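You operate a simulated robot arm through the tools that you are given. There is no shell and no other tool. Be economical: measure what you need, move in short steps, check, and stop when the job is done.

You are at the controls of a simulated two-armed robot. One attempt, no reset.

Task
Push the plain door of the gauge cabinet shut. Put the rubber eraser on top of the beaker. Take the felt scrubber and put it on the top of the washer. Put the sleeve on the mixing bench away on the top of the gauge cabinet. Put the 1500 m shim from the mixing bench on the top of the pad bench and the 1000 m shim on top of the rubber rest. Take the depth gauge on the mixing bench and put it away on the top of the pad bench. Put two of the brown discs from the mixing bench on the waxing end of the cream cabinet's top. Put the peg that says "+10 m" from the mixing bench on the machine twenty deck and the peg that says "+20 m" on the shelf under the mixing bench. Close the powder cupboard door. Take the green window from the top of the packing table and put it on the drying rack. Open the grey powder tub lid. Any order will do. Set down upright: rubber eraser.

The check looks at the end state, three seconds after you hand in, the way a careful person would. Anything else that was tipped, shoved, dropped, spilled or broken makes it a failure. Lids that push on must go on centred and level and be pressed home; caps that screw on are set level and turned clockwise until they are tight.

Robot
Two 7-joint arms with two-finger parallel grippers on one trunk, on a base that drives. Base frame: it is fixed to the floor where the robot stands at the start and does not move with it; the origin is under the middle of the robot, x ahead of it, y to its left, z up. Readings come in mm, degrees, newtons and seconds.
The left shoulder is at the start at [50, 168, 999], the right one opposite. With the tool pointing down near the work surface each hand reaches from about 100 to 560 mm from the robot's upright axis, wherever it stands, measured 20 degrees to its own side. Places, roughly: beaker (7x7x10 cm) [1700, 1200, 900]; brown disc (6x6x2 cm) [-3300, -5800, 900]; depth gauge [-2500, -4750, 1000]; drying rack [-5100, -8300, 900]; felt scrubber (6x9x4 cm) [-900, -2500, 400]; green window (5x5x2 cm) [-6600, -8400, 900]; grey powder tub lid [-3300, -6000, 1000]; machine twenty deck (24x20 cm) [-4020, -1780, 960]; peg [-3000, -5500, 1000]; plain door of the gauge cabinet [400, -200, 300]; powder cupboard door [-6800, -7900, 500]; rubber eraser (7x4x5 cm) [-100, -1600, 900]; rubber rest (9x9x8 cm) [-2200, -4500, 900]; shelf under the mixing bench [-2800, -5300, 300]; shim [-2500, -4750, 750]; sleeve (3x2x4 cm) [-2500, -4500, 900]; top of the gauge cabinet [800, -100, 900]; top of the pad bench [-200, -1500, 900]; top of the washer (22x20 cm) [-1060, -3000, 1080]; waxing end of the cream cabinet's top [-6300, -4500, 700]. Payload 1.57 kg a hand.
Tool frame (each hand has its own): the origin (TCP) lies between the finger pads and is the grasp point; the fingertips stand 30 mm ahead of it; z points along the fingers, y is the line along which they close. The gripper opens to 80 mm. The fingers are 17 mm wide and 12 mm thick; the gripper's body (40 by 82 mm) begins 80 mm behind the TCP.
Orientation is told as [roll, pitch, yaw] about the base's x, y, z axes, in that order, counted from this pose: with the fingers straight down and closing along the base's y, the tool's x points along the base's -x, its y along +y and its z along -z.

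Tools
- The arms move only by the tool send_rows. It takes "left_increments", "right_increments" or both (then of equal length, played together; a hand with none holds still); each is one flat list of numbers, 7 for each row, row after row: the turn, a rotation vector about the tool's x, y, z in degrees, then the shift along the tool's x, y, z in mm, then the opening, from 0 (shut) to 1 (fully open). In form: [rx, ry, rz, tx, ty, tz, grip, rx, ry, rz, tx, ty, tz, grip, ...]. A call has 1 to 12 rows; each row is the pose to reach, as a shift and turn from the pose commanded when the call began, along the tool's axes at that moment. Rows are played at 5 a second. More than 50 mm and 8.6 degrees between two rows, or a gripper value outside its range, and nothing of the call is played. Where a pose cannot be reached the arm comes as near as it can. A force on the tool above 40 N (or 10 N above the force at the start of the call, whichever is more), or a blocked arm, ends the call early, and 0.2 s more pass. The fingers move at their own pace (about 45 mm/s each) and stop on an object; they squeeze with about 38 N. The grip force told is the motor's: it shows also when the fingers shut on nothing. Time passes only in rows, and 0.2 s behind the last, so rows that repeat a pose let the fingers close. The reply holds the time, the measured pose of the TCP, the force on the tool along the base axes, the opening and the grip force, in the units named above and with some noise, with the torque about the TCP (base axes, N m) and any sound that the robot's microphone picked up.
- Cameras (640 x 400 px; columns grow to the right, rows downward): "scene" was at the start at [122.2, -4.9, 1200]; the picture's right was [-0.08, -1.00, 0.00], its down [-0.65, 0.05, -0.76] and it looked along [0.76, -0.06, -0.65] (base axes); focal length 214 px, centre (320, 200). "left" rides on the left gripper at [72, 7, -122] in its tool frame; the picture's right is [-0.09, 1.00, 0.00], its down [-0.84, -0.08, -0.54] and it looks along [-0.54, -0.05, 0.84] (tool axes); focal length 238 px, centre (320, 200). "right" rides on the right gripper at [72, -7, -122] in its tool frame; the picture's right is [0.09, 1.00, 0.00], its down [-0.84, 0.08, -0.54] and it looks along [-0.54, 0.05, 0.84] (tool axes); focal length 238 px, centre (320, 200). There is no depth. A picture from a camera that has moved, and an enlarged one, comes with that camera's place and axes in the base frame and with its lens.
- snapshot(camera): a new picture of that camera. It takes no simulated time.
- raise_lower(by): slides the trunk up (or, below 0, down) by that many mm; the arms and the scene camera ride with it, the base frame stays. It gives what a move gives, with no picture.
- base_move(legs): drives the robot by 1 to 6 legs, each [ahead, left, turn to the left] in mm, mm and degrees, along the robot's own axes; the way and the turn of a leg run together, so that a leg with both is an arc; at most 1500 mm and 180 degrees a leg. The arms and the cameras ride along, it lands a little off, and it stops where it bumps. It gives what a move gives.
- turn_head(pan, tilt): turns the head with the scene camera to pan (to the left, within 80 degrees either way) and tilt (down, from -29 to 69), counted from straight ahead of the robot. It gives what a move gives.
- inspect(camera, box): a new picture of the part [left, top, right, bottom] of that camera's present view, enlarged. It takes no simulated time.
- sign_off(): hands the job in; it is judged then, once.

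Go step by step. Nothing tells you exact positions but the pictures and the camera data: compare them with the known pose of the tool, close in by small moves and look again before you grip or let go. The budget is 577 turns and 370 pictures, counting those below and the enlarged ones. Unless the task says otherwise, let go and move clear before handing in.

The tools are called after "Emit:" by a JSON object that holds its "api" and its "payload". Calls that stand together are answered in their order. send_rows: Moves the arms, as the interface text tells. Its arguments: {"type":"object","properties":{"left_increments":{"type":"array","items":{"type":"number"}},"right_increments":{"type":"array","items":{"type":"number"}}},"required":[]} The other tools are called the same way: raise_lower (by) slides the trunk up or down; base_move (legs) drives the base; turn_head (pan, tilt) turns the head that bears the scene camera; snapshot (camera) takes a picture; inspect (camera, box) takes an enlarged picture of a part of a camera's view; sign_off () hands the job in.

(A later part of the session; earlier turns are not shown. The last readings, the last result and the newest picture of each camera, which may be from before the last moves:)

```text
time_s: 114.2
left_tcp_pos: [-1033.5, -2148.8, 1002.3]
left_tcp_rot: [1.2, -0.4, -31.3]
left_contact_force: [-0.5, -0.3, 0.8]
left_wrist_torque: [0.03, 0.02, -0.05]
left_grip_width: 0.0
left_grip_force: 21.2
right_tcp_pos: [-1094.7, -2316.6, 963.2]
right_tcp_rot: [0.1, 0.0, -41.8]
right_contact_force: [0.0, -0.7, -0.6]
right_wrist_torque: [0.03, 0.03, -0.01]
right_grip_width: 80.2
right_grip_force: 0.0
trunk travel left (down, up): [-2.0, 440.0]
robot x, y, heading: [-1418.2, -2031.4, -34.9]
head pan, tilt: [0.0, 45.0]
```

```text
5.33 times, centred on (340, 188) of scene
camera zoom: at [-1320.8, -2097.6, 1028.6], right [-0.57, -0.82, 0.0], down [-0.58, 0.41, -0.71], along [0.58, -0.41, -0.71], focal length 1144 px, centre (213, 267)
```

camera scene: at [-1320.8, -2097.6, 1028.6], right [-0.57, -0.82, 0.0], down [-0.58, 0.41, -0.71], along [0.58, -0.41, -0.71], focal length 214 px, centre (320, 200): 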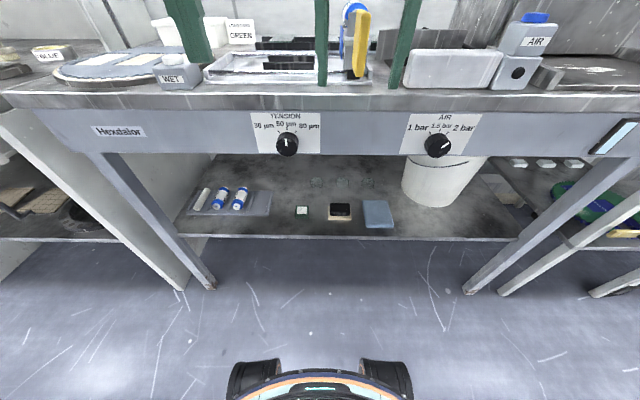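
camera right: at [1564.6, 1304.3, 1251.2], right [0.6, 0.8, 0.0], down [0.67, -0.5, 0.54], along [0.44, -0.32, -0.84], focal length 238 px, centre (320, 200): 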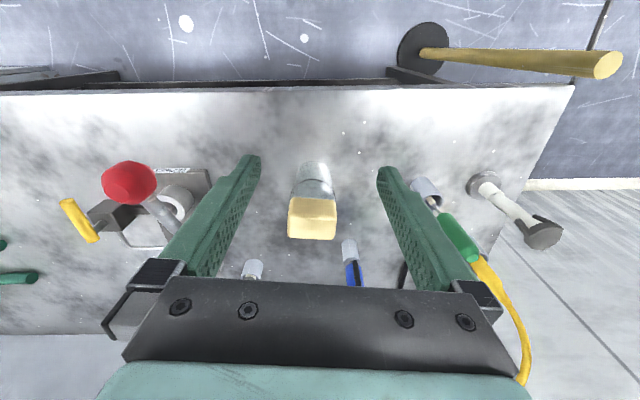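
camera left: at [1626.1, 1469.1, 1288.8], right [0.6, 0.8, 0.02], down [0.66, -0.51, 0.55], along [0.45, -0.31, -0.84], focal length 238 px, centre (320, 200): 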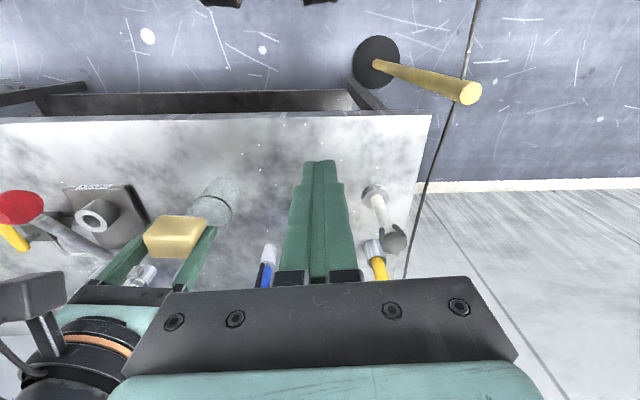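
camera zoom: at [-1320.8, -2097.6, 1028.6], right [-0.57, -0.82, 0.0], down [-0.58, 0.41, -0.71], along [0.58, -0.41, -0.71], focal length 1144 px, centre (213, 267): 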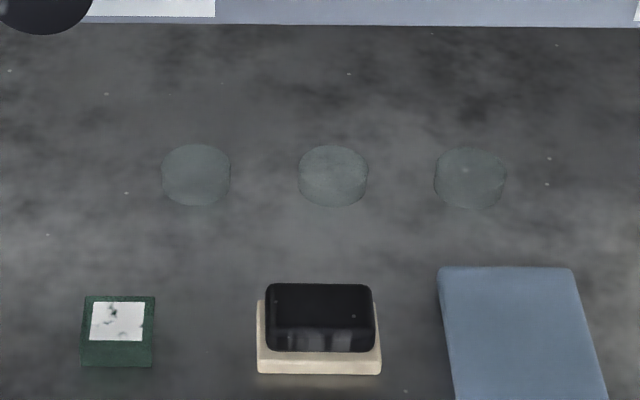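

The scrubber is 90 mm wide across my view and only 57 mm deep, so it can't be gripped across its width. I'll pull one end of it round with a closed left hand reaching under the bench, then grip its short side. First I position the hand low in front of the bench.

Emit:
{"api": "base_move", "payload": {"legs": [[-40, -180, 0]]}}

Emit:
{"api": "send_rows", "payload": {"left_increments": [0, 0, 0.4, 0, 0, 45, 0, 0, 0, 0.8, 0, 0, 90, 0, 0, 0, 1.2, 0, 0, 135, 0, 0, 0, 1.6, 0, 0, 180, 0, 0, 0, 2, 0, 0, 225, 0, 0, 0, 2.4, 0, 0, 270, 0, 0, 0, 2.8, 0, 0, 315, 0, 0, 0, 3.2, 0, 0, 360, 0, 0, 0, 3.6, 0, 0, 400, 0]}}

Emit:
{"api": "send_rows", "payload": {"left_increments": [0, -6, 0, 0, 2, 5, 0, 0, -12, 0, 0, 4, 10, 0, 0, -18, 0, 0, 6, 15, 0, 0, -24, 0, 0, 8, 20, 0, 0, -30, 0, 0, 11, 25, 0, 0, -36, 0, 0, 14, 30, 0]}}

Emit:
{"api": "snapshot", "payload": {"camera": "left"}}

Emit:
{"api": "snapshot", "payload": {"camera": "scene"}}

```text
time_s: 115.7
left_tcp_pos: [-1165.9, -2270.2, 1001.8]
left_tcp_rot: [1.1, -0.5, -31.4]
left_contact_force: [-0.3, 0.3, -1.3]
left_wrist_torque: [-0.01, 0.01, 0.0]
left_grip_width: 0.0
left_grip_force: 21.6
right_tcp_pos: [-1228.6, -2438.4, 964.5]
right_tcp_rot: [0.1, 0.0, -41.9]
right_contact_force: [-0.3, -0.4, 0.7]
right_wrist_torque: [0.01, 0.0, 0.01]
right_grip_width: 80.0
right_grip_force: 0.1
trunk travel left (down, up): [-2.0, 440.0]
robot x, y, heading: [-1555.5, -2153.7, -35.1]
head pan, tilt: [0.0, 45.0]
```

```text
time_s: 117.7
left_tcp_pos: [-1160.4, -2269.8, 601.2]
left_tcp_rot: [1.3, -0.4, -35.0]
left_contact_force: [-0.5, -0.6, -0.1]
left_wrist_torque: [0.01, -0.01, -0.01]
left_grip_width: 0.0
left_grip_force: 21.4
right_tcp_pos: [-1227.6, -2439.6, 964.2]
right_tcp_rot: [0.1, 0.0, -41.9]
right_contact_force: [-0.4, 0.0, -0.2]
right_wrist_torque: [0.02, -0.03, 0.0]
right_grip_width: 79.9
right_grip_force: 0.0
trunk travel left (down, up): [-2.0, 440.0]
robot x, y, heading: [-1551.4, -2147.2, -35.1]
head pan, tilt: [0.0, 45.0]
```

```text
time_s: 119.1
left_tcp_pos: [-1149.5, -2254.1, 573.1]
left_tcp_rot: [1.6, -36.7, -36.0]
left_contact_force: [0.2, 0.8, -0.2]
left_wrist_torque: [0.0, -0.01, 0.01]
left_grip_width: 0.0
left_grip_force: 20.9
right_tcp_pos: [-1227.1, -2437.9, 964.8]
right_tcp_rot: [0.1, 0.0, -41.9]
right_contact_force: [0.5, 0.3, -0.2]
right_wrist_torque: [-0.01, 0.0, 0.01]
right_grip_width: 79.9
right_grip_force: 0.1
trunk travel left (down, up): [-2.0, 440.0]
robot x, y, heading: [-1549.8, -2152.1, -35.0]
head pan, tilt: [0.0, 45.0]
```

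```text
306 pictures are left
camera left: at [-1253.5, -2175.7, 627.9], right [0.63, 0.77, 0.08], down [0.23, -0.28, 0.93], along [0.74, -0.57, -0.35], focal length 238 px, centre (320, 200)
```

left: 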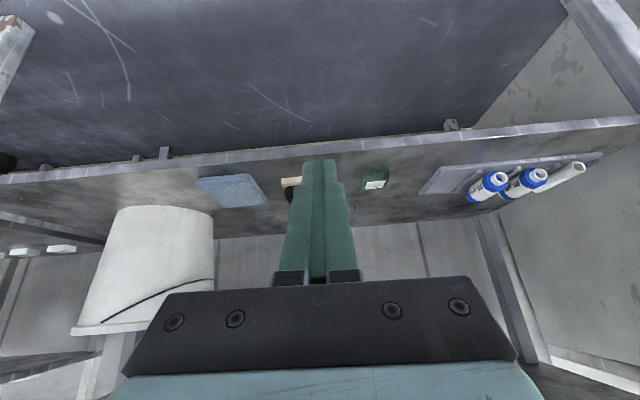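

```text
305 pictures are left
camera scene: at [-1454.0, -2218.6, 1028.6], right [-0.57, -0.82, 0.0], down [-0.58, 0.41, -0.71], along [0.58, -0.41, -0.71], focal length 214 px, centre (320, 200)
```

scene: 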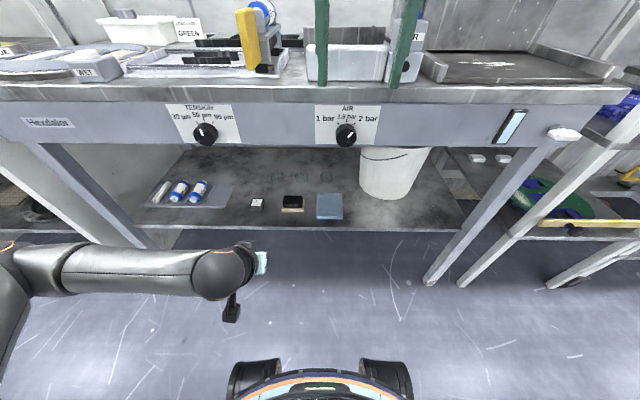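

The hand is low in front of the bench with free access under it. I'll drive in 190 mm and reach over the scrubber's left end.

Emit:
{"api": "base_move", "payload": {"legs": [[190, 0, 0]]}}

Emit:
{"api": "send_rows", "payload": {"left_increments": [0, 0, 0, -18, -3, 31, 0, 0, 0, 0, -36, -6, 63, 0, 0, 0, 0, -54, -9, 95, 0, 0, 0, 0, -72, -12, 126, 0, 0, 0, 0, -89, -15, 158, 0]}}

Emit:
{"api": "snapshot", "payload": {"camera": "left"}}

Emit:
{"api": "snapshot", "payload": {"camera": "scene"}}

```text
time_s: 120.5
left_tcp_pos: [-1037.5, -2332.5, 571.8]
left_tcp_rot: [1.5, -36.5, -35.7]
left_contact_force: [-0.3, 0.0, -0.5]
left_wrist_torque: [0.02, 0.0, 0.0]
left_grip_width: 0.0
left_grip_force: 21.5
right_tcp_pos: [-1121.5, -2508.6, 964.3]
right_tcp_rot: [-0.4, 1.8, -39.6]
right_contact_force: [-4.4, -0.2, 1.3]
right_wrist_torque: [-0.04, 0.05, 0.15]
right_grip_width: 77.6
right_grip_force: 0.1
trunk travel left (down, up): [-2.0, 440.0]
robot x, y, heading: [-1436.3, -2231.8, -34.8]
head pan, tilt: [0.0, 45.0]
stopped in leg 1: the force on the tool passed its limit (the readings are from after the stop); the commanded pose is now the measured one
```

```text
time_s: 121.7
left_tcp_pos: [-907.7, -2435.7, 498.4]
left_tcp_rot: [1.7, -36.5, -35.9]
left_contact_force: [-0.1, -0.1, -0.2]
left_wrist_torque: [0.0, -0.01, 0.01]
left_grip_width: 0.0
left_grip_force: 21.5
right_tcp_pos: [-1121.6, -2507.4, 964.3]
right_tcp_rot: [-0.5, 1.7, -39.5]
right_contact_force: [-7.3, 2.1, 1.6]
right_wrist_torque: [0.15, 0.02, 0.3]
right_grip_width: 76.5
right_grip_force: 0.0
trunk travel left (down, up): [-2.0, 440.0]
robot x, y, heading: [-1440.8, -2229.0, -34.8]
head pan, tilt: [0.0, 45.0]
```

```text
304 pictures are left
camera left: at [-1011.5, -2357.7, 554.3], right [0.63, 0.77, 0.08], down [0.23, -0.28, 0.93], along [0.74, -0.57, -0.36], focal length 238 px, centre (320, 200)
```

left: 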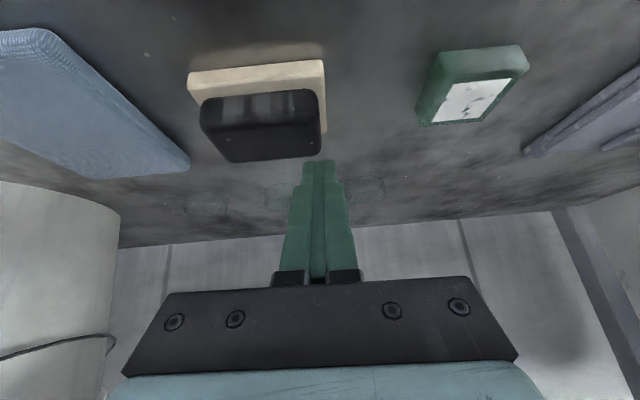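

```text
303 pictures are left
camera scene: at [-1341.8, -2297.2, 1028.7], right [-0.57, -0.82, 0.0], down [-0.58, 0.4, -0.71], along [0.58, -0.41, -0.71], focal length 214 px, centre (320, 200)
```

scene: 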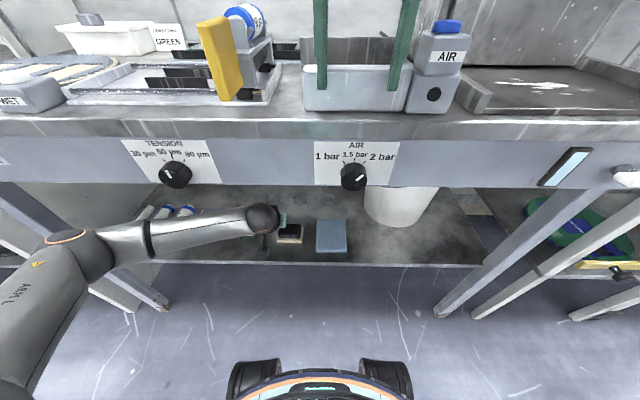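

The right hand, still over the bench edge, has bumped the white tray. I'll pull it straight back and up right away.

Emit:
{"api": "send_rows", "payload": {"right_increments": [0, 0, 0, 15, 0, 0, 1, 0, 0, 0, 40, 0, 0, 1, 0, 0, 0, 80, 0, -20, 1, 0, 0, 0, 100, 0, -60, 1, 0, 0, 0, 100, 0, -105, 1, 0, 0, 0, 100, 0, -150, 1, 0, 0, 0, 100, 0, -195, 1]}}

Emit:
{"api": "snapshot", "payload": {"camera": "scene"}}

Emit:
{"api": "snapshot", "payload": {"camera": "right"}}

```text
time_s: 123.3
left_tcp_pos: [-908.1, -2435.6, 497.7]
left_tcp_rot: [1.5, -36.5, -35.8]
left_contact_force: [0.3, 0.3, 0.5]
left_wrist_torque: [0.02, 0.02, 0.0]
left_grip_width: 0.0
left_grip_force: 21.9
right_tcp_pos: [-1195.3, -2445.5, 1028.3]
right_tcp_rot: [-0.5, 1.8, -39.7]
right_contact_force: [-0.1, 0.4, 0.3]
right_wrist_torque: [-0.01, 0.01, 0.01]
right_grip_width: 79.8
right_grip_force: 0.0
right hand out of reach, approached as far as the arm can: row 5, 6, 7
trunk travel left (down, up): [-2.0, 440.0]
robot x, y, heading: [-1437.7, -2233.5, -34.8]
head pan, tilt: [0.0, 45.0]
```

```text
302 pictures are left
camera scene: at [-1341.0, -2297.4, 1028.6], right [-0.57, -0.82, 0.0], down [-0.58, 0.4, -0.71], along [0.58, -0.4, -0.71], focal length 214 px, centre (320, 200)
```

scene: 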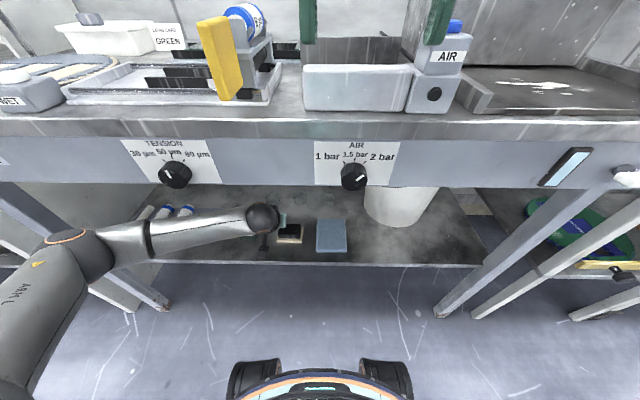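

```text
301 pictures are left
camera right: at [-1252.4, -2405.7, 1151.6], right [0.56, 0.83, -0.01], down [0.71, -0.48, 0.52], along [0.42, -0.29, -0.86], focal length 238 px, centre (320, 200)
```

right: 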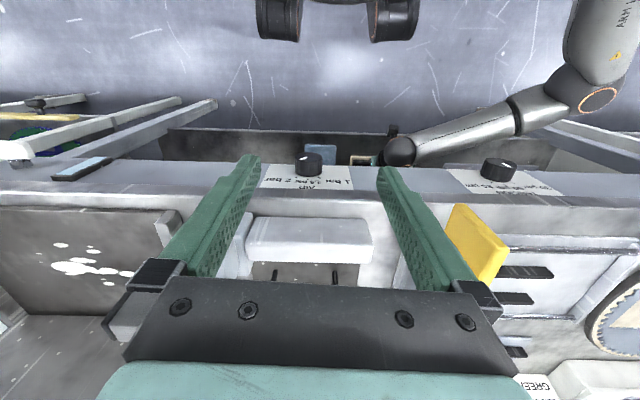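

The tray looks unmoved and in line with its neighbour. With the right hand clear, I'll carry on: move the closed left fingers over and behind the scrubber's left end, then down.

Emit:
{"api": "send_rows", "payload": {"left_increments": [0, 0, 0, -20, -3, 15, 0, 0, 0, 0, -40, -6, 30, 0, 0, 0, 0, -27, -6, 48, 0, 0, 0, 0, -14, -6, 65, 0, 0, 0, 0, -1, -6, 83, 0]}}

Emit:
{"api": "snapshot", "payload": {"camera": "left"}}

```text
time_s: 124.4
left_tcp_pos: [-871.6, -2471.8, 448.7]
left_tcp_rot: [1.4, -36.8, -35.6]
left_contact_force: [-8.3, 8.2, 13.0]
left_wrist_torque: [0.11, 0.1, 0.03]
left_grip_width: 0.1
left_grip_force: 21.4
right_tcp_pos: [-1196.1, -2444.0, 1027.4]
right_tcp_rot: [-0.4, 1.7, -39.7]
right_contact_force: [-0.2, 0.1, 0.0]
right_wrist_torque: [-0.01, -0.01, 0.02]
right_grip_width: 79.6
right_grip_force: 0.0
trunk travel left (down, up): [-2.0, 440.0]
robot x, y, heading: [-1437.0, -2228.7, -35.0]
head pan, tilt: [0.0, 45.0]
stopped in row 5 (left hand): the force on the tool passed its limit (the readings are from after the stop); the commanded pose is now the measured one
```

```text
300 pictures are left
camera left: at [-974.3, -2392.6, 504.3], right [0.63, 0.77, 0.07], down [0.23, -0.28, 0.93], along [0.74, -0.57, -0.35], focal length 238 px, centre (320, 200)
```

left: 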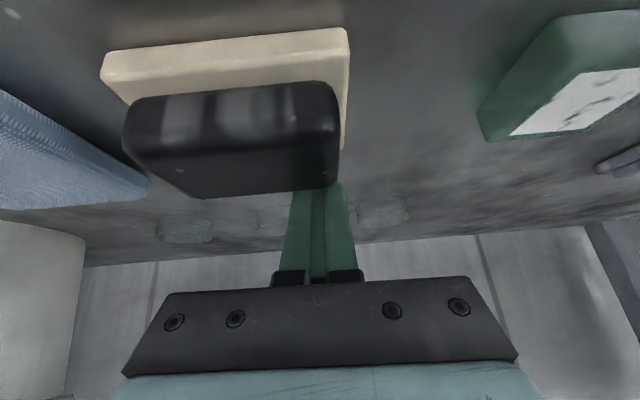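

The shelf actually lies at z≈418, so the fingertips are now down behind the scrubber. I'll rise 3 mm, shift left and pull its left end toward me.

Emit:
{"api": "send_rows", "payload": {"left_increments": [0, 0, 0, -2, 0, -3, 0, 0, 0, 0, -2, 8, -3, 0, 0, 0, 0, 6, 8, -9, 0, 0, 0, 0, 14, 8, -15, 0, 0, 0, 0, 22, 8, -21, 0, 0, 0, 0, 30, 8, -27, 0, 0, 0, 0, 38, 8, -33, 0]}}

Emit:
{"api": "snapshot", "payload": {"camera": "left"}}

```text
time_s: 126.0
left_tcp_pos: [-905.6, -2434.8, 449.8]
left_tcp_rot: [1.5, -36.6, -35.7]
left_contact_force: [1.4, -0.6, 1.6]
left_wrist_torque: [-0.01, 0.08, 0.01]
left_grip_width: 0.1
left_grip_force: 21.2
right_tcp_pos: [-1195.2, -2444.0, 1027.2]
right_tcp_rot: [-0.4, 1.7, -39.7]
right_contact_force: [-0.3, -0.1, 0.7]
right_wrist_torque: [-0.02, 0.0, 0.0]
right_grip_width: 80.0
right_grip_force: 0.0
trunk travel left (down, up): [-2.0, 440.0]
robot x, y, heading: [-1447.1, -2229.7, -35.0]
head pan, tilt: [0.0, 45.0]
```

```text
299 pictures are left
camera left: at [-1009.0, -2357.4, 505.7], right [0.63, 0.77, 0.08], down [0.23, -0.28, 0.93], along [0.74, -0.57, -0.35], focal length 238 px, centre (320, 200)
```

left: 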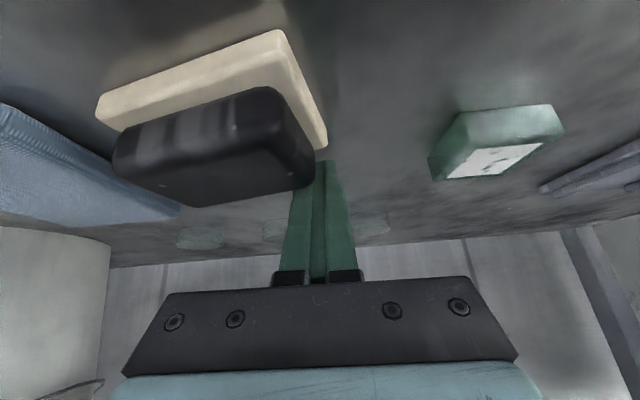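

It turns nicely, about 20° so far. I'll keep pulling.

Emit:
{"api": "send_rows", "payload": {"left_increments": [0, 0, 0, 8, 1, -6, 0, 0, 0, 0, 16, 2, -12, 0, 0, 0, 0, 24, 2, -18, 0, 0, 0, 0, 32, 2, -24, 0, 0, 0, 0, 36, 2, -27, 0]}}

Emit:
{"api": "snapshot", "payload": {"camera": "left"}}

```text
time_s: 127.2
left_tcp_pos: [-942.7, -2407.1, 449.5]
left_tcp_rot: [1.6, -36.5, -35.7]
left_contact_force: [1.0, -0.9, 1.6]
left_wrist_torque: [0.02, 0.04, 0.06]
left_grip_width: 0.0
left_grip_force: 21.3
right_tcp_pos: [-1195.1, -2445.1, 1028.1]
right_tcp_rot: [-0.5, 1.9, -39.7]
right_contact_force: [-0.2, 0.1, 0.4]
right_wrist_torque: [0.01, -0.02, 0.0]
right_grip_width: 80.1
right_grip_force: 0.1
trunk travel left (down, up): [-2.0, 440.0]
robot x, y, heading: [-1437.5, -2228.9, -34.8]
head pan, tilt: [0.0, 45.0]
```

```text
298 pictures are left
camera left: at [-1046.7, -2329.4, 506.3], right [0.63, 0.77, 0.08], down [0.23, -0.28, 0.93], along [0.74, -0.57, -0.35], focal length 238 px, centre (320, 200)
```

left: 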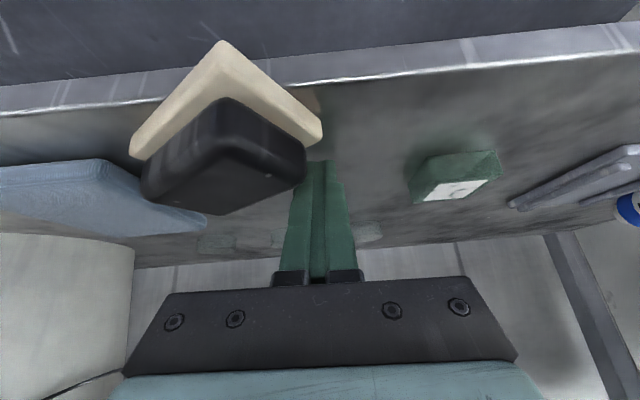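

The scrubber has turned about 35° and its centre lies some 45 mm inside the shelf edge. I'll lift the fingers out, back away and set the robot for a grip across its short side.

Emit:
{"api": "send_rows", "payload": {"left_increments": [0, 0, 0, -5, 4, -2, 0, 0, 0, 0, -18, 4, -24, 0, 0, 0, 0, -36, 4, -48, 0, 0, 0, 0, -4, 4, -72, 0, 0, 0, 0, 28, 4, -96, 0, 0, 0, 0, 60, 4, -120, 0, 0, 0, 0, 92, 4, -144, 0]}}

Emit:
{"api": "base_move", "payload": {"legs": [[-150, 130, 0], [0, 0, -30]]}}

Emit:
{"api": "snapshot", "payload": {"camera": "left"}}

Emit:
{"api": "snapshot", "payload": {"camera": "scene"}}

```text
time_s: 128.8
left_tcp_pos: [-1075.1, -2317.2, 512.8]
left_tcp_rot: [1.5, -36.6, -35.5]
left_contact_force: [0.1, -0.2, 0.8]
left_wrist_torque: [0.0, -0.03, -0.01]
left_grip_width: 0.1
left_grip_force: 21.2
right_tcp_pos: [-1195.4, -2445.3, 1027.3]
right_tcp_rot: [-0.5, 1.7, -39.7]
right_contact_force: [-0.1, 0.1, 0.2]
right_wrist_torque: [0.02, -0.03, 0.03]
right_grip_width: 80.0
right_grip_force: 0.0
trunk travel left (down, up): [-2.0, 440.0]
robot x, y, heading: [-1439.4, -2229.8, -34.7]
head pan, tilt: [0.0, 45.0]
```

```text
time_s: 131.9
left_tcp_pos: [-1213.8, -2290.5, 512.5]
left_tcp_rot: [1.5, -36.5, -65.2]
left_contact_force: [0.1, 0.6, 0.2]
left_wrist_torque: [0.02, -0.03, -0.01]
left_grip_width: 0.0
left_grip_force: 21.2
right_tcp_pos: [-1381.7, -2343.1, 1026.9]
right_tcp_rot: [-0.4, 1.8, -69.3]
right_contact_force: [-0.4, -0.4, 0.7]
right_wrist_torque: [0.01, 0.02, -0.03]
right_grip_width: 79.9
right_grip_force: 0.1
trunk travel left (down, up): [-2.0, 440.0]
robot x, y, heading: [-1485.8, -2035.4, -64.2]
head pan, tilt: [0.0, 45.0]
```

```text
297 pictures are left
camera left: at [-1264.6, -2172.5, 567.9], right [0.93, 0.36, 0.08], down [0.06, -0.36, 0.93], along [0.37, -0.86, -0.35], focal length 238 px, centre (320, 200)
```

left: 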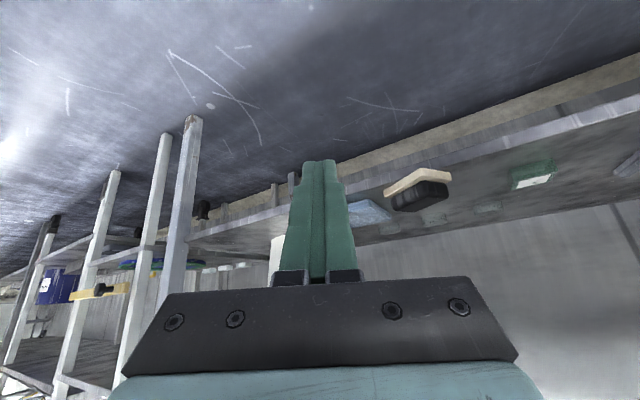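

```text
296 pictures are left
camera scene: at [-1436.6, -2144.1, 1028.6], right [-0.9, -0.43, 0.0], down [-0.31, 0.64, -0.71], along [0.31, -0.64, -0.71], focal length 214 px, centre (320, 200)
```

scene: 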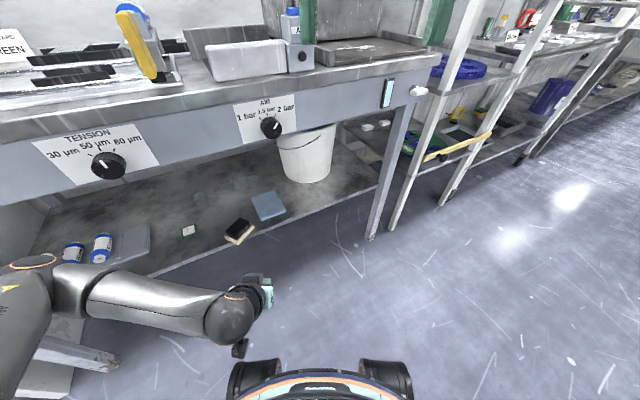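

I can see the scrubber by the shelf edge. I'll zoom in to measure its place and angle.

Emit:
{"api": "inspect", "payload": {"camera": "scene", "box": [180, 170, 300, 245]}}

```text
5.33 times, centred on (240, 208) of scene
camera zoom: at [-1436.6, -2144.1, 1028.6], right [-0.9, -0.43, 0.0], down [-0.31, 0.64, -0.71], along [0.31, -0.64, -0.71], focal length 1144 px, centre (747, 160)
```

zoom: 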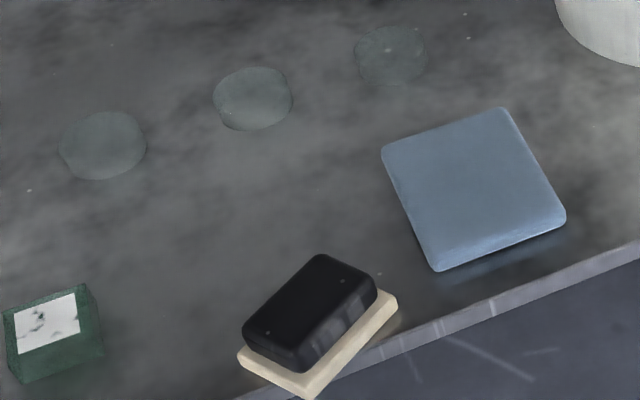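

The scrubber's long side now runs almost along world y, with its centre at about [-991, -2429]. I'll reposition the base, turn the left hand to face along −y, open it and bring it near.

Emit:
{"api": "base_move", "payload": {"legs": [[130, 78, 0]]}}

Emit:
{"api": "send_rows", "payload": {"left_increments": [2.7, 0, 3.7, 0, 8, 0, 1, 5.5, 0, 7.4, 0, 16, 0, 1, 8.2, 0, 11.1, 0, 24, 0, 1, 10.9, 0, 14.8, 0, 32, 0, 1, 13.7, 0, 18.5, 0, 40, 0, 1]}}

Emit:
{"api": "snapshot", "payload": {"camera": "left"}}

Emit:
{"api": "snapshot", "payload": {"camera": "scene"}}

```text
time_s: 133.3
left_tcp_pos: [-1085.8, -2378.8, 508.9]
left_tcp_rot: [1.1, -36.2, -65.1]
left_contact_force: [-0.1, -0.1, 0.3]
left_wrist_torque: [-0.02, -0.02, 0.0]
left_grip_width: 0.0
left_grip_force: 21.1
right_tcp_pos: [-1249.9, -2430.2, 1027.1]
right_tcp_rot: [-0.8, 2.0, -69.3]
right_contact_force: [0.3, 0.4, -0.6]
right_wrist_torque: [-0.01, 0.02, -0.03]
right_grip_width: 79.9
right_grip_force: 0.1
trunk travel left (down, up): [-2.0, 440.0]
robot x, y, heading: [-1358.5, -2120.4, -64.6]
head pan, tilt: [0.0, 45.0]
```

```text
time_s: 133.7
left_tcp_pos: [-1106.3, -2358.1, 490.0]
left_tcp_rot: [-1.1, -32.6, -70.1]
left_contact_force: [0.2, 0.2, -0.8]
left_wrist_torque: [0.01, 0.0, 0.02]
left_grip_width: 35.6
left_grip_force: 0.0
right_tcp_pos: [-1248.5, -2430.2, 1025.6]
right_tcp_rot: [-1.1, 2.0, -69.4]
right_contact_force: [-0.5, -0.6, 0.1]
right_wrist_torque: [-0.03, 0.04, -0.02]
right_grip_width: 80.0
right_grip_force: 0.0
trunk travel left (down, up): [-2.0, 440.0]
robot x, y, heading: [-1356.3, -2122.2, -64.2]
head pan, tilt: [0.0, 45.0]
stopped in row 2 (left hand): the force on the tool passed its limit (the readings are from after the stop); the commanded pose is now the measured one
```

```text
294 pictures are left
camera left: at [-1140.5, -2238.0, 554.4], right [0.97, 0.26, 0.03], down [0.08, -0.41, 0.91], along [0.25, -0.88, -0.42], focal length 238 px, centre (320, 200)
```

left: 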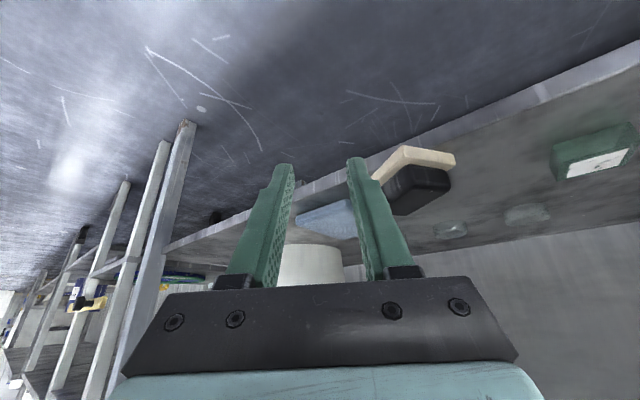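

```text
293 pictures are left
camera scene: at [-1302.9, -2230.2, 1027.2], right [-0.9, -0.43, 0.01], down [-0.31, 0.64, -0.7], along [0.29, -0.64, -0.71], focal length 214 px, centre (320, 200)
```

scene: 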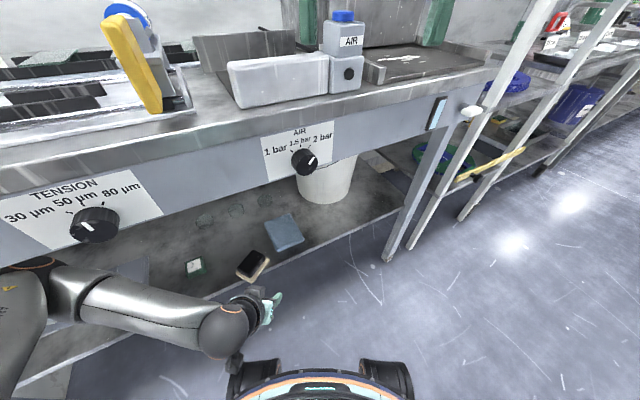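

The left arm, with its elbow under the bench, ran into something when turning. I'll back straight away from the bench and face it squarely again before turning the hand.

Emit:
{"api": "base_move", "payload": {"legs": [[-131, -73, 0], [0, 0, 29], [40, -102, 0]]}}

Emit:
{"api": "snapshot", "payload": {"camera": "scene"}}

```text
time_s: 137.3
left_tcp_pos: [-1164.9, -2224.7, 499.8]
left_tcp_rot: [-0.1, -34.0, -41.1]
left_contact_force: [0.1, -0.8, 0.6]
left_wrist_torque: [-0.01, 0.03, 0.04]
left_grip_width: 79.9
left_grip_force: 0.0
right_tcp_pos: [-1267.3, -2358.0, 1027.4]
right_tcp_rot: [-0.5, 1.8, -40.0]
right_contact_force: [-0.4, 0.9, 0.2]
right_wrist_torque: [-0.02, 0.04, -0.01]
right_grip_width: 79.9
right_grip_force: 0.0
trunk travel left (down, up): [-2.0, 440.0]
robot x, y, heading: [-1509.8, -2141.5, -35.3]
head pan, tilt: [0.0, 45.0]
```

```text
292 pictures are left
camera scene: at [-1412.4, -2209.0, 1028.6], right [-0.58, -0.82, 0.0], down [-0.58, 0.41, -0.71], along [0.58, -0.41, -0.71], focal length 214 px, centre (320, 200)
```

scene: 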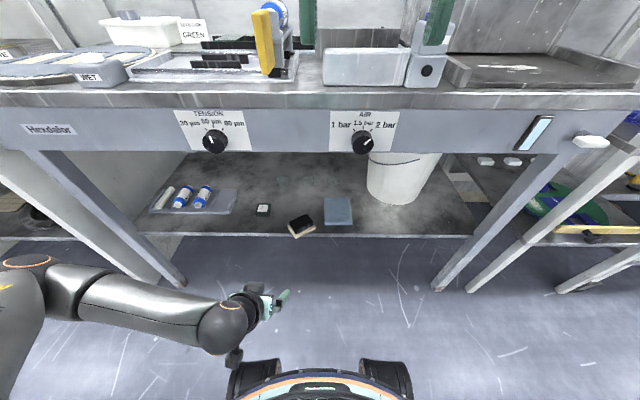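

Back square to the bench, nothing else disturbed. I'll turn the left hand 47° to the right in free space.

Emit:
{"api": "send_rows", "payload": {"left_increments": [4.4, 0, 6.5, 0, 0, 0, 1, 8.8, 0, 13, 0, 0, 0, 1, 13.2, 0, 19.5, 0, 0, 0, 1, 17.5, 0, 26, 0, 0, 0, 1, 21.9, 0, 32.5, 0, 0, 0, 1, 26.3, 0, 39, 0, 0, 0, 1]}}

Emit:
{"api": "snapshot", "payload": {"camera": "left"}}

Emit:
{"api": "inspect", "payload": {"camera": "scene", "box": [240, 190, 360, 265]}}

```text
time_s: 138.7
left_tcp_pos: [-1165.9, -2226.0, 499.6]
left_tcp_rot: [0.0, -34.2, -88.3]
left_contact_force: [-0.3, -0.1, -0.1]
left_wrist_torque: [0.0, 0.0, 0.01]
left_grip_width: 80.2
left_grip_force: 0.0
right_tcp_pos: [-1267.8, -2357.9, 1027.4]
right_tcp_rot: [-0.4, 1.8, -40.0]
right_contact_force: [-1.2, 0.0, -0.1]
right_wrist_torque: [0.02, 0.02, -0.01]
right_grip_width: 80.0
right_grip_force: 0.0
trunk travel left (down, up): [-2.0, 440.0]
robot x, y, heading: [-1505.0, -2139.4, -35.5]
head pan, tilt: [0.0, 45.0]
```

```text
291 pictures are left
camera left: at [-1162.7, -2098.6, 560.1], right [1.0, -0.04, 0.05], down [-0.07, -0.39, 0.92], along [-0.02, -0.92, -0.39], focal length 238 px, centre (320, 200)
```

left: 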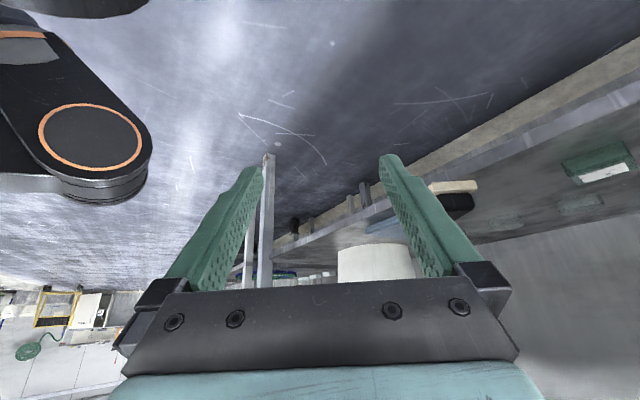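

```text
5.33 times, centred on (300, 228) of scene
camera zoom: at [-1412.4, -2209.1, 1028.6], right [-0.58, -0.82, 0.0], down [-0.58, 0.41, -0.71], along [0.58, -0.41, -0.71], focal length 1144 px, centre (427, 53)
```

zoom: 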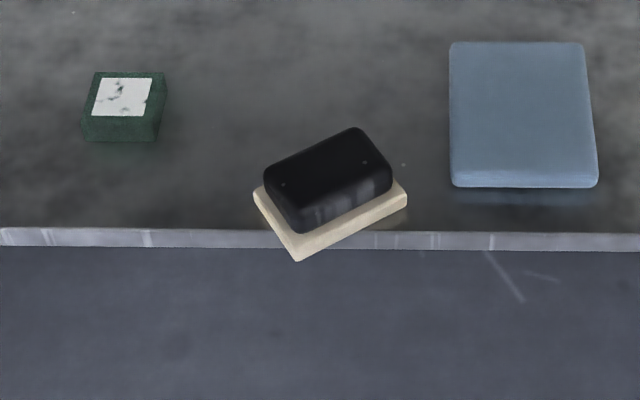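

The scrubber's centre is at [-995, -2428] and the hand is lined up with its long side. I'll move in 60 mm and bring the open hand over it.

Emit:
{"api": "base_move", "payload": {"legs": [[60, 0, 0]]}}

Emit:
{"api": "send_rows", "payload": {"left_increments": [0, 0, 0, -28, 23, 16, 1, 0, 0, 0, -57, 47, 31, 1, 0, 0, 0, -85, 70, 47, 1, 0, 0, 0, -114, 94, 63, 1, 0, 0, 0, -142, 117, 78, 1]}}

Emit:
{"api": "snapshot", "payload": {"camera": "left"}}

Emit:
{"api": "inspect", "payload": {"camera": "scene", "box": [210, 170, 370, 290]}}

```text
time_s: 139.7
left_tcp_pos: [-1116.8, -2259.0, 498.7]
left_tcp_rot: [0.0, -34.0, -88.1]
left_contact_force: [0.3, -0.1, -0.2]
left_wrist_torque: [0.03, 0.02, 0.0]
left_grip_width: 80.2
left_grip_force: 0.0
right_tcp_pos: [-1220.4, -2392.7, 1027.6]
right_tcp_rot: [-0.5, 1.8, -40.1]
right_contact_force: [-0.1, -0.6, 0.2]
right_wrist_torque: [0.0, -0.02, 0.01]
right_grip_width: 79.9
right_grip_force: 0.2
trunk travel left (down, up): [-2.0, 440.0]
robot x, y, heading: [-1460.3, -2173.5, -35.4]
head pan, tilt: [0.0, 45.0]
```

```text
time_s: 140.9
left_tcp_pos: [-995.1, -2416.0, 515.8]
left_tcp_rot: [0.0, -34.0, -88.1]
left_contact_force: [0.3, 0.7, -1.0]
left_wrist_torque: [-0.01, 0.0, 0.04]
left_grip_width: 80.3
left_grip_force: 0.0
right_tcp_pos: [-1220.3, -2391.9, 1028.2]
right_tcp_rot: [-0.4, 1.8, -40.1]
right_contact_force: [0.0, -0.5, -0.2]
right_wrist_torque: [0.0, 0.0, 0.03]
right_grip_width: 80.0
right_grip_force: 0.0
trunk travel left (down, up): [-2.0, 440.0]
robot x, y, heading: [-1464.9, -2177.4, -35.2]
head pan, tilt: [0.0, 45.0]
```

```text
289 pictures are left
camera left: at [-993.1, -2289.0, 576.7], right [1.0, -0.04, 0.05], down [-0.07, -0.39, 0.92], along [-0.02, -0.92, -0.4], focal length 238 px, centre (320, 200)
```

left: 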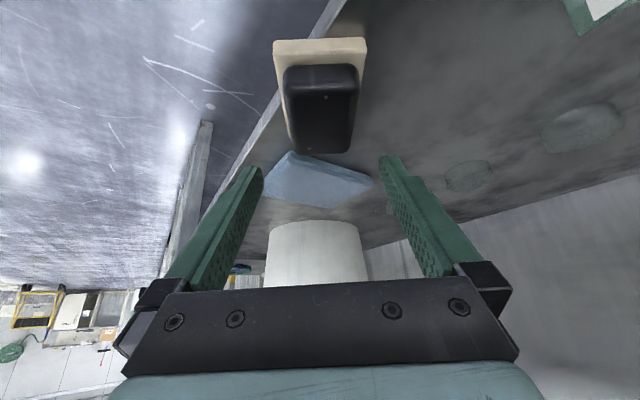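

```text
3.33 times, centred on (290, 230) of scene
camera zoom: at [-1364.6, -2243.3, 1028.6], right [-0.58, -0.82, 0.0], down [-0.58, 0.41, -0.71], along [0.58, -0.41, -0.71], focal length 715 px, centre (420, 100)
```

zoom: 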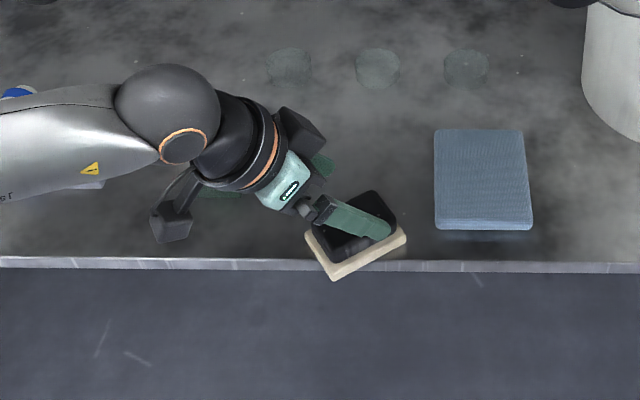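

The open fingers straddle the scrubber in line. I'll lower to just above its felt base and look.

Emit:
{"api": "send_rows", "payload": {"left_increments": [0, 0, 0, 7, 0, 12, 1, 0, 0, 0, 14, 0, 23, 1, 0, 0, 0, 21, 0, 34, 1, 0, 0, 0, 26, 0, 43, 1]}}

Emit:
{"api": "snapshot", "payload": {"camera": "left"}}

```text
time_s: 141.9
left_tcp_pos: [-995.2, -2419.7, 462.9]
left_tcp_rot: [0.0, -33.9, -88.2]
left_contact_force: [-0.9, -0.2, 0.9]
left_wrist_torque: [0.0, 0.02, 0.02]
left_grip_width: 80.0
left_grip_force: 0.0
right_tcp_pos: [-1221.1, -2392.0, 1027.5]
right_tcp_rot: [-0.5, 1.8, -40.2]
right_contact_force: [-0.6, 0.2, -0.2]
right_wrist_torque: [-0.01, 0.01, -0.02]
right_grip_width: 79.9
right_grip_force: 0.0
trunk travel left (down, up): [-2.0, 440.0]
robot x, y, heading: [-1461.3, -2178.0, -35.4]
head pan, tilt: [0.0, 45.0]
```

```text
287 pictures are left
camera left: at [-993.5, -2292.0, 524.6], right [1.0, -0.04, 0.05], down [-0.06, -0.39, 0.92], along [-0.02, -0.92, -0.4], focal length 238 px, centre (320, 200)
```

left: 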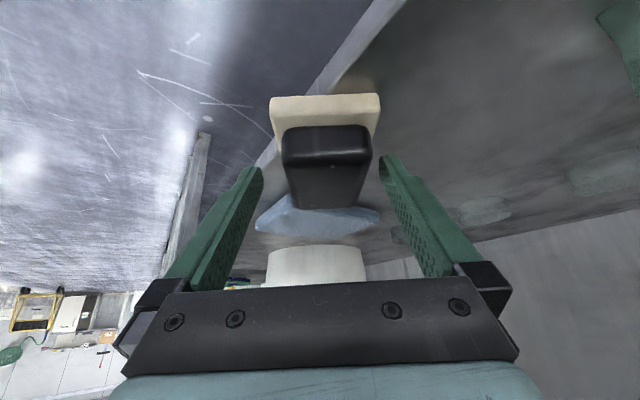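

The fingertips are at handle height and mid-length. Closing and lifting slightly.

Emit:
{"api": "send_rows", "payload": {"left_increments": [0, 0, 0, 0, 0, 0, 0.7, 0, 0, 0, 0, 0, 0, 0.4, 0, 0, 0, 0, 0, 0, 0, 0, 0, 0, 0, 0, 0, 0, 0, 0, 0, 0, 0, 0, 0, 0, 0, 0, -6, 0, -8, 0, 0, 0, 0, -11, 0, -17, 0, 0, 0, 0, -17, 0, -25, 0]}}

Emit:
{"api": "snapshot", "payload": {"camera": "left"}}

```text
time_s: 143.7
left_tcp_pos: [-995.4, -2421.1, 493.6]
left_tcp_rot: [0.0, -34.0, -88.1]
left_contact_force: [-0.2, -0.6, -1.7]
left_wrist_torque: [0.02, 0.02, 0.0]
left_grip_width: 50.3
left_grip_force: 38.0
right_tcp_pos: [-1220.7, -2391.3, 1027.5]
right_tcp_rot: [-0.5, 1.8, -40.1]
right_contact_force: [-0.3, 0.4, 0.1]
right_wrist_torque: [-0.01, 0.01, 0.0]
right_grip_width: 80.0
right_grip_force: 0.0
trunk travel left (down, up): [-2.0, 440.0]
robot x, y, heading: [-1462.8, -2174.8, -35.2]
head pan, tilt: [0.0, 45.0]
```

```text
286 pictures are left
camera left: at [-992.8, -2292.7, 555.2], right [1.0, -0.04, 0.05], down [-0.07, -0.39, 0.92], along [-0.02, -0.92, -0.4], focal length 238 px, centre (320, 200)
```

left: 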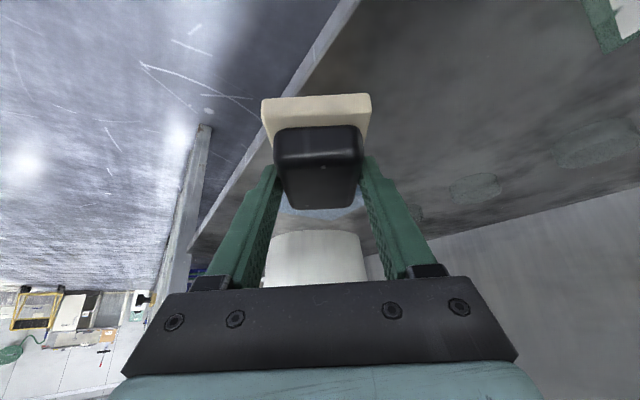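

The scrubber is in hand. I'll back out from under the bench, raise the trunk and hand, and move along toward the washer.

Emit:
{"api": "base_move", "payload": {"legs": [[-350, 0, 0]]}}

Emit:
{"api": "raise_lower", "payload": {"by": 200}}

Emit:
{"api": "send_rows", "payload": {"left_increments": [0, 0, 0, -25, 0, -37, 0, 0, 0, 0, -50, 0, -74, 0, 0, 0, 0, -75, 0, -111, 0, 0, 0, 0, -100, 0, -148, 0, 0, 0, 0, -125, 0, -185, 0, 0, 0, 0, -150, 0, -222, 0, 0, 0, 0, -175, 0, -259, 0, 0, 0, 0, -200, 0, -296, 0, 0, 0, 0, -225, 0, -333, 0, 0, 0, 0, -250, 0, -370, 0]}}

Emit:
{"api": "base_move", "payload": {"legs": [[0, -450, 0]]}}

Emit:
{"api": "turn_head", "payload": {"pan": 0, "tilt": 30}}

Emit:
{"api": "snapshot", "payload": {"camera": "scene"}}

```text
time_s: 145.9
left_tcp_pos: [-1276.4, -2218.6, 493.0]
left_tcp_rot: [0.0, -34.0, -88.1]
left_contact_force: [0.4, 0.9, -1.7]
left_wrist_torque: [0.02, 0.01, -0.01]
left_grip_width: 49.5
left_grip_force: 37.8
right_tcp_pos: [-1501.9, -2191.3, 1027.6]
right_tcp_rot: [-0.6, 1.8, -39.8]
right_contact_force: [-0.3, 0.8, -0.8]
right_wrist_torque: [0.0, 0.0, -0.02]
right_grip_width: 80.0
right_grip_force: 0.0
trunk travel left (down, up): [-2.0, 440.0]
robot x, y, heading: [-1742.5, -1973.7, -35.1]
head pan, tilt: [0.0, 45.0]
```

```text
time_s: 148.1
left_tcp_pos: [-1275.7, -2218.2, 692.9]
left_tcp_rot: [-0.1, -33.9, -87.9]
left_contact_force: [-0.6, -0.2, -0.8]
left_wrist_torque: [0.04, 0.0, 0.04]
left_grip_width: 49.4
left_grip_force: 37.1
right_tcp_pos: [-1500.7, -2191.5, 1226.7]
right_tcp_rot: [-0.6, 1.7, -39.9]
right_contact_force: [-0.1, 0.4, -0.7]
right_wrist_torque: [-0.02, 0.02, 0.01]
right_grip_width: 80.1
right_grip_force: 0.0
trunk travel left (down, up): [-202.0, 240.0]
robot x, y, heading: [-1742.5, -1979.3, -35.3]
head pan, tilt: [0.0, 45.0]
```

```text
time_s: 150.3
left_tcp_pos: [-1288.0, -2203.9, 1089.9]
left_tcp_rot: [-0.1, -33.8, -87.9]
left_contact_force: [1.1, 0.1, -1.7]
left_wrist_torque: [0.02, 0.01, -0.04]
left_grip_width: 49.4
left_grip_force: 38.4
left hand out of reach, approached as far as the arm can: row 7, 8, 9, 10
right_tcp_pos: [-1499.9, -2190.7, 1226.9]
right_tcp_rot: [-0.6, 1.9, -39.9]
right_contact_force: [0.4, 0.1, -0.5]
right_wrist_torque: [0.0, 0.06, -0.04]
right_grip_width: 79.7
right_grip_force: 0.0
trunk travel left (down, up): [-202.0, 240.0]
robot x, y, heading: [-1741.8, -1974.9, -35.2]
head pan, tilt: [0.0, 45.0]
```

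```text
time_s: 153.0
left_tcp_pos: [-1548.8, -2574.2, 1089.5]
left_tcp_rot: [0.0, -33.9, -88.0]
left_contact_force: [0.3, -0.3, -2.0]
left_wrist_torque: [0.0, 0.0, 0.03]
left_grip_width: 49.3
left_grip_force: 37.6
right_tcp_pos: [-1761.7, -2560.5, 1227.6]
right_tcp_rot: [-0.4, 1.7, -39.9]
right_contact_force: [0.6, -0.9, 0.0]
right_wrist_torque: [0.01, 0.01, 0.0]
right_grip_width: 80.1
right_grip_force: 0.1
trunk travel left (down, up): [-202.0, 240.0]
robot x, y, heading: [-2004.8, -2341.0, -34.9]
head pan, tilt: [0.0, 45.0]
```

```text
time_s: 153.8
left_tcp_pos: [-1550.4, -2573.2, 1090.5]
left_tcp_rot: [0.0, -33.9, -87.9]
left_contact_force: [0.7, 0.3, -1.3]
left_wrist_torque: [0.0, 0.02, -0.03]
left_grip_width: 49.3
left_grip_force: 37.9
right_tcp_pos: [-1761.2, -2561.0, 1227.0]
right_tcp_rot: [-0.5, 1.7, -40.0]
right_contact_force: [-0.5, 0.0, 1.0]
right_wrist_torque: [0.01, 0.01, -0.03]
right_grip_width: 80.1
right_grip_force: 0.0
trunk travel left (down, up): [-202.0, 240.0]
robot x, y, heading: [-2000.5, -2347.3, -35.3]
head pan, tilt: [0.0, 30.0]
```

```text
285 pictures are left
camera scene: at [-1899.1, -2417.8, 1251.1], right [-0.58, -0.82, 0.0], down [-0.41, 0.29, -0.87], along [0.71, -0.5, -0.5], focal length 214 px, centre (320, 200)
```

scene: 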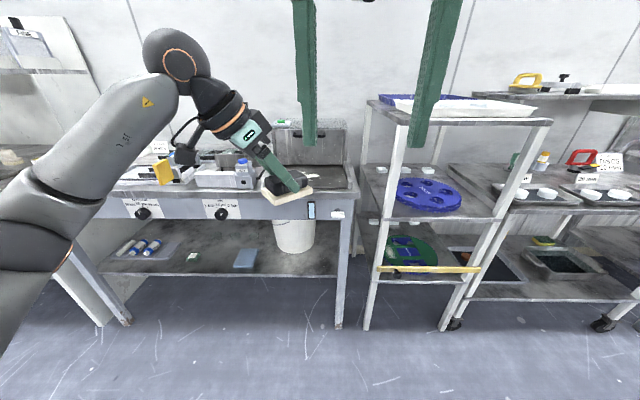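

The washer must be the metal box at the back right of the bench, around pixel (312, 130). I'll zoom in.

Emit:
{"api": "inspect", "payload": {"camera": "scene", "box": [230, 90, 390, 210]}}

Emit:
{"api": "snapshot", "payload": {"camera": "left"}}

```text
3.33 times, centred on (310, 150) of scene
camera zoom: at [-1899.1, -2417.8, 1251.1], right [-0.58, -0.82, 0.0], down [-0.41, 0.29, -0.87], along [0.71, -0.5, -0.5], focal length 715 px, centre (353, 367)
```

zoom: 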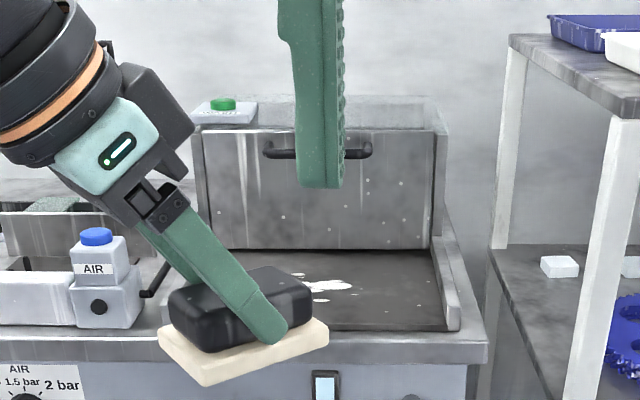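

```text
283 pictures are left
camera left: at [-1547.2, -2446.8, 1151.4], right [1.0, -0.04, 0.05], down [-0.06, -0.39, 0.92], along [-0.02, -0.92, -0.4], focal length 238 px, centre (320, 200)
```

left: 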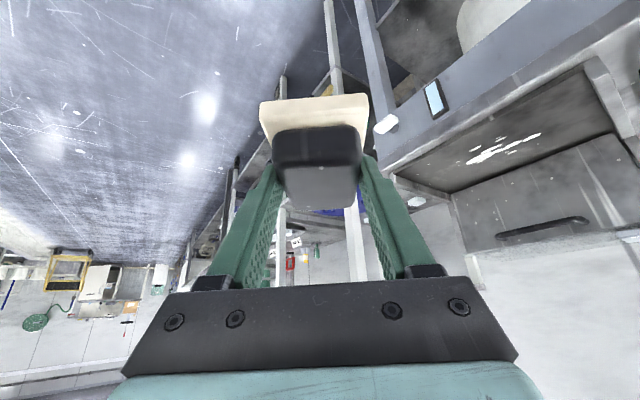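

I need a better look at the washer's top. I'll raise the trunk, turn the hand away and look from higher up.

Emit:
{"api": "raise_lower", "payload": {"by": 235}}

Emit:
{"api": "base_move", "payload": {"legs": [[150, 0, 0]]}}

Emit:
{"api": "turn_head", "payload": {"pan": 0, "tilt": 38}}

Emit:
{"api": "snapshot", "payload": {"camera": "scene"}}

Emit:
{"api": "inspect", "payload": {"camera": "scene", "box": [230, 90, 390, 210]}}

```text
time_s: 156.2
left_tcp_pos: [-1548.8, -2573.6, 1325.9]
left_tcp_rot: [0.1, -33.9, -87.9]
left_contact_force: [-0.6, 0.0, -1.0]
left_wrist_torque: [0.03, 0.03, 0.02]
left_grip_width: 49.7
left_grip_force: 37.8
right_tcp_pos: [-1762.0, -2560.4, 1462.2]
right_tcp_rot: [-0.5, 1.9, -39.8]
right_contact_force: [-0.6, 0.0, 0.7]
right_wrist_torque: [0.01, 0.03, 0.0]
right_grip_width: 80.0
right_grip_force: 0.1
trunk travel left (down, up): [-437.0, 5.0]
robot x, y, heading: [-2002.4, -2343.1, -35.3]
head pan, tilt: [0.0, 30.0]
```

```text
time_s: 157.6
left_tcp_pos: [-1428.3, -2660.7, 1325.6]
left_tcp_rot: [0.1, -33.9, -87.9]
left_contact_force: [0.1, -0.7, -1.9]
left_wrist_torque: [-0.04, 0.02, 0.0]
left_grip_width: 49.3
left_grip_force: 38.2
right_tcp_pos: [-1638.8, -2647.6, 1462.5]
right_tcp_rot: [-0.5, 1.8, -40.0]
right_contact_force: [0.8, -1.4, -0.3]
right_wrist_torque: [0.0, 0.06, -0.01]
right_grip_width: 79.9
right_grip_force: 0.0
trunk travel left (down, up): [-437.0, 5.0]
robot x, y, heading: [-1882.4, -2428.5, -35.2]
head pan, tilt: [0.0, 30.0]
```

```text
time_s: 158.3
left_tcp_pos: [-1427.9, -2658.6, 1325.4]
left_tcp_rot: [0.1, -33.9, -87.9]
left_contact_force: [-0.4, 0.1, -1.2]
left_wrist_torque: [-0.01, 0.02, 0.0]
left_grip_width: 49.3
left_grip_force: 38.3
right_tcp_pos: [-1641.0, -2646.7, 1461.5]
right_tcp_rot: [-0.6, 1.8, -39.8]
right_contact_force: [0.1, 0.0, -0.1]
right_wrist_torque: [-0.04, 0.0, -0.01]
right_grip_width: 80.0
right_grip_force: 0.1
trunk travel left (down, up): [-437.0, 5.0]
robot x, y, heading: [-1885.5, -2432.7, -35.0]
head pan, tilt: [0.0, 38.0]
```

```text
282 pictures are left
camera scene: at [-1780.8, -2501.1, 1473.9], right [-0.58, -0.82, 0.0], down [-0.5, 0.35, -0.79], along [0.64, -0.45, -0.62], focal length 214 px, centre (320, 200)
```

scene: 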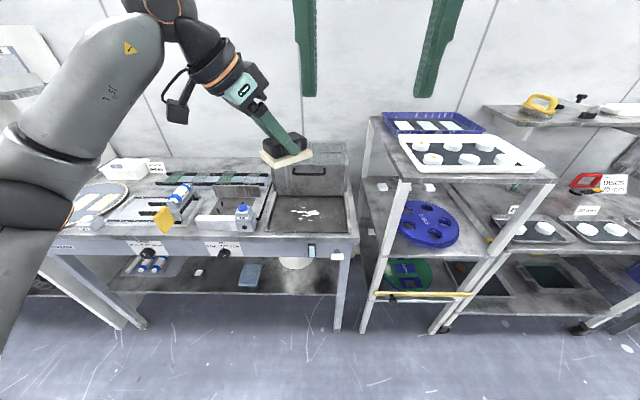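

```text
3.33 times, centred on (310, 150) of scene
camera zoom: at [-1780.8, -2501.1, 1473.9], right [-0.58, -0.82, 0.0], down [-0.5, 0.35, -0.79], along [0.64, -0.45, -0.62], focal length 715 px, centre (353, 367)
```

zoom: 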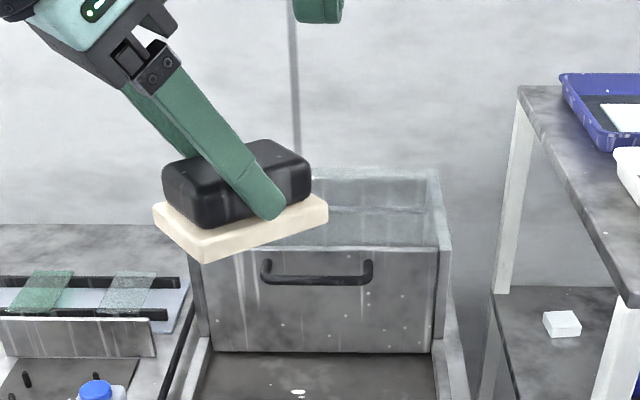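

The top of the washer is partly hidden by my own hand. I'll move the hand aside and look again.

Emit:
{"api": "send_rows", "payload": {"left_increments": [0, 0, 0, 0, 45, 0, 0, 0, 0, 0, 30, 90, -20, 0, 0, 0, 0, 60, 130, -40, 0, 0, 0, 0, 100, 150, -60, 0]}}

Emit:
{"api": "inspect", "payload": {"camera": "scene", "box": [230, 90, 390, 210]}}

```text
refused: row 2 steps farther than a row can; nothing moved
```

```text
3.33 times, centred on (310, 150) of scene
camera zoom: at [-1780.8, -2501.1, 1473.9], right [-0.58, -0.82, 0.0], down [-0.5, 0.35, -0.79], along [0.64, -0.45, -0.62], focal length 715 px, centre (353, 367)
```

zoom: 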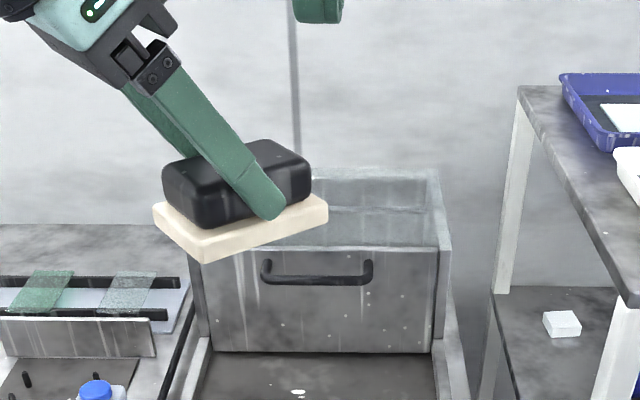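

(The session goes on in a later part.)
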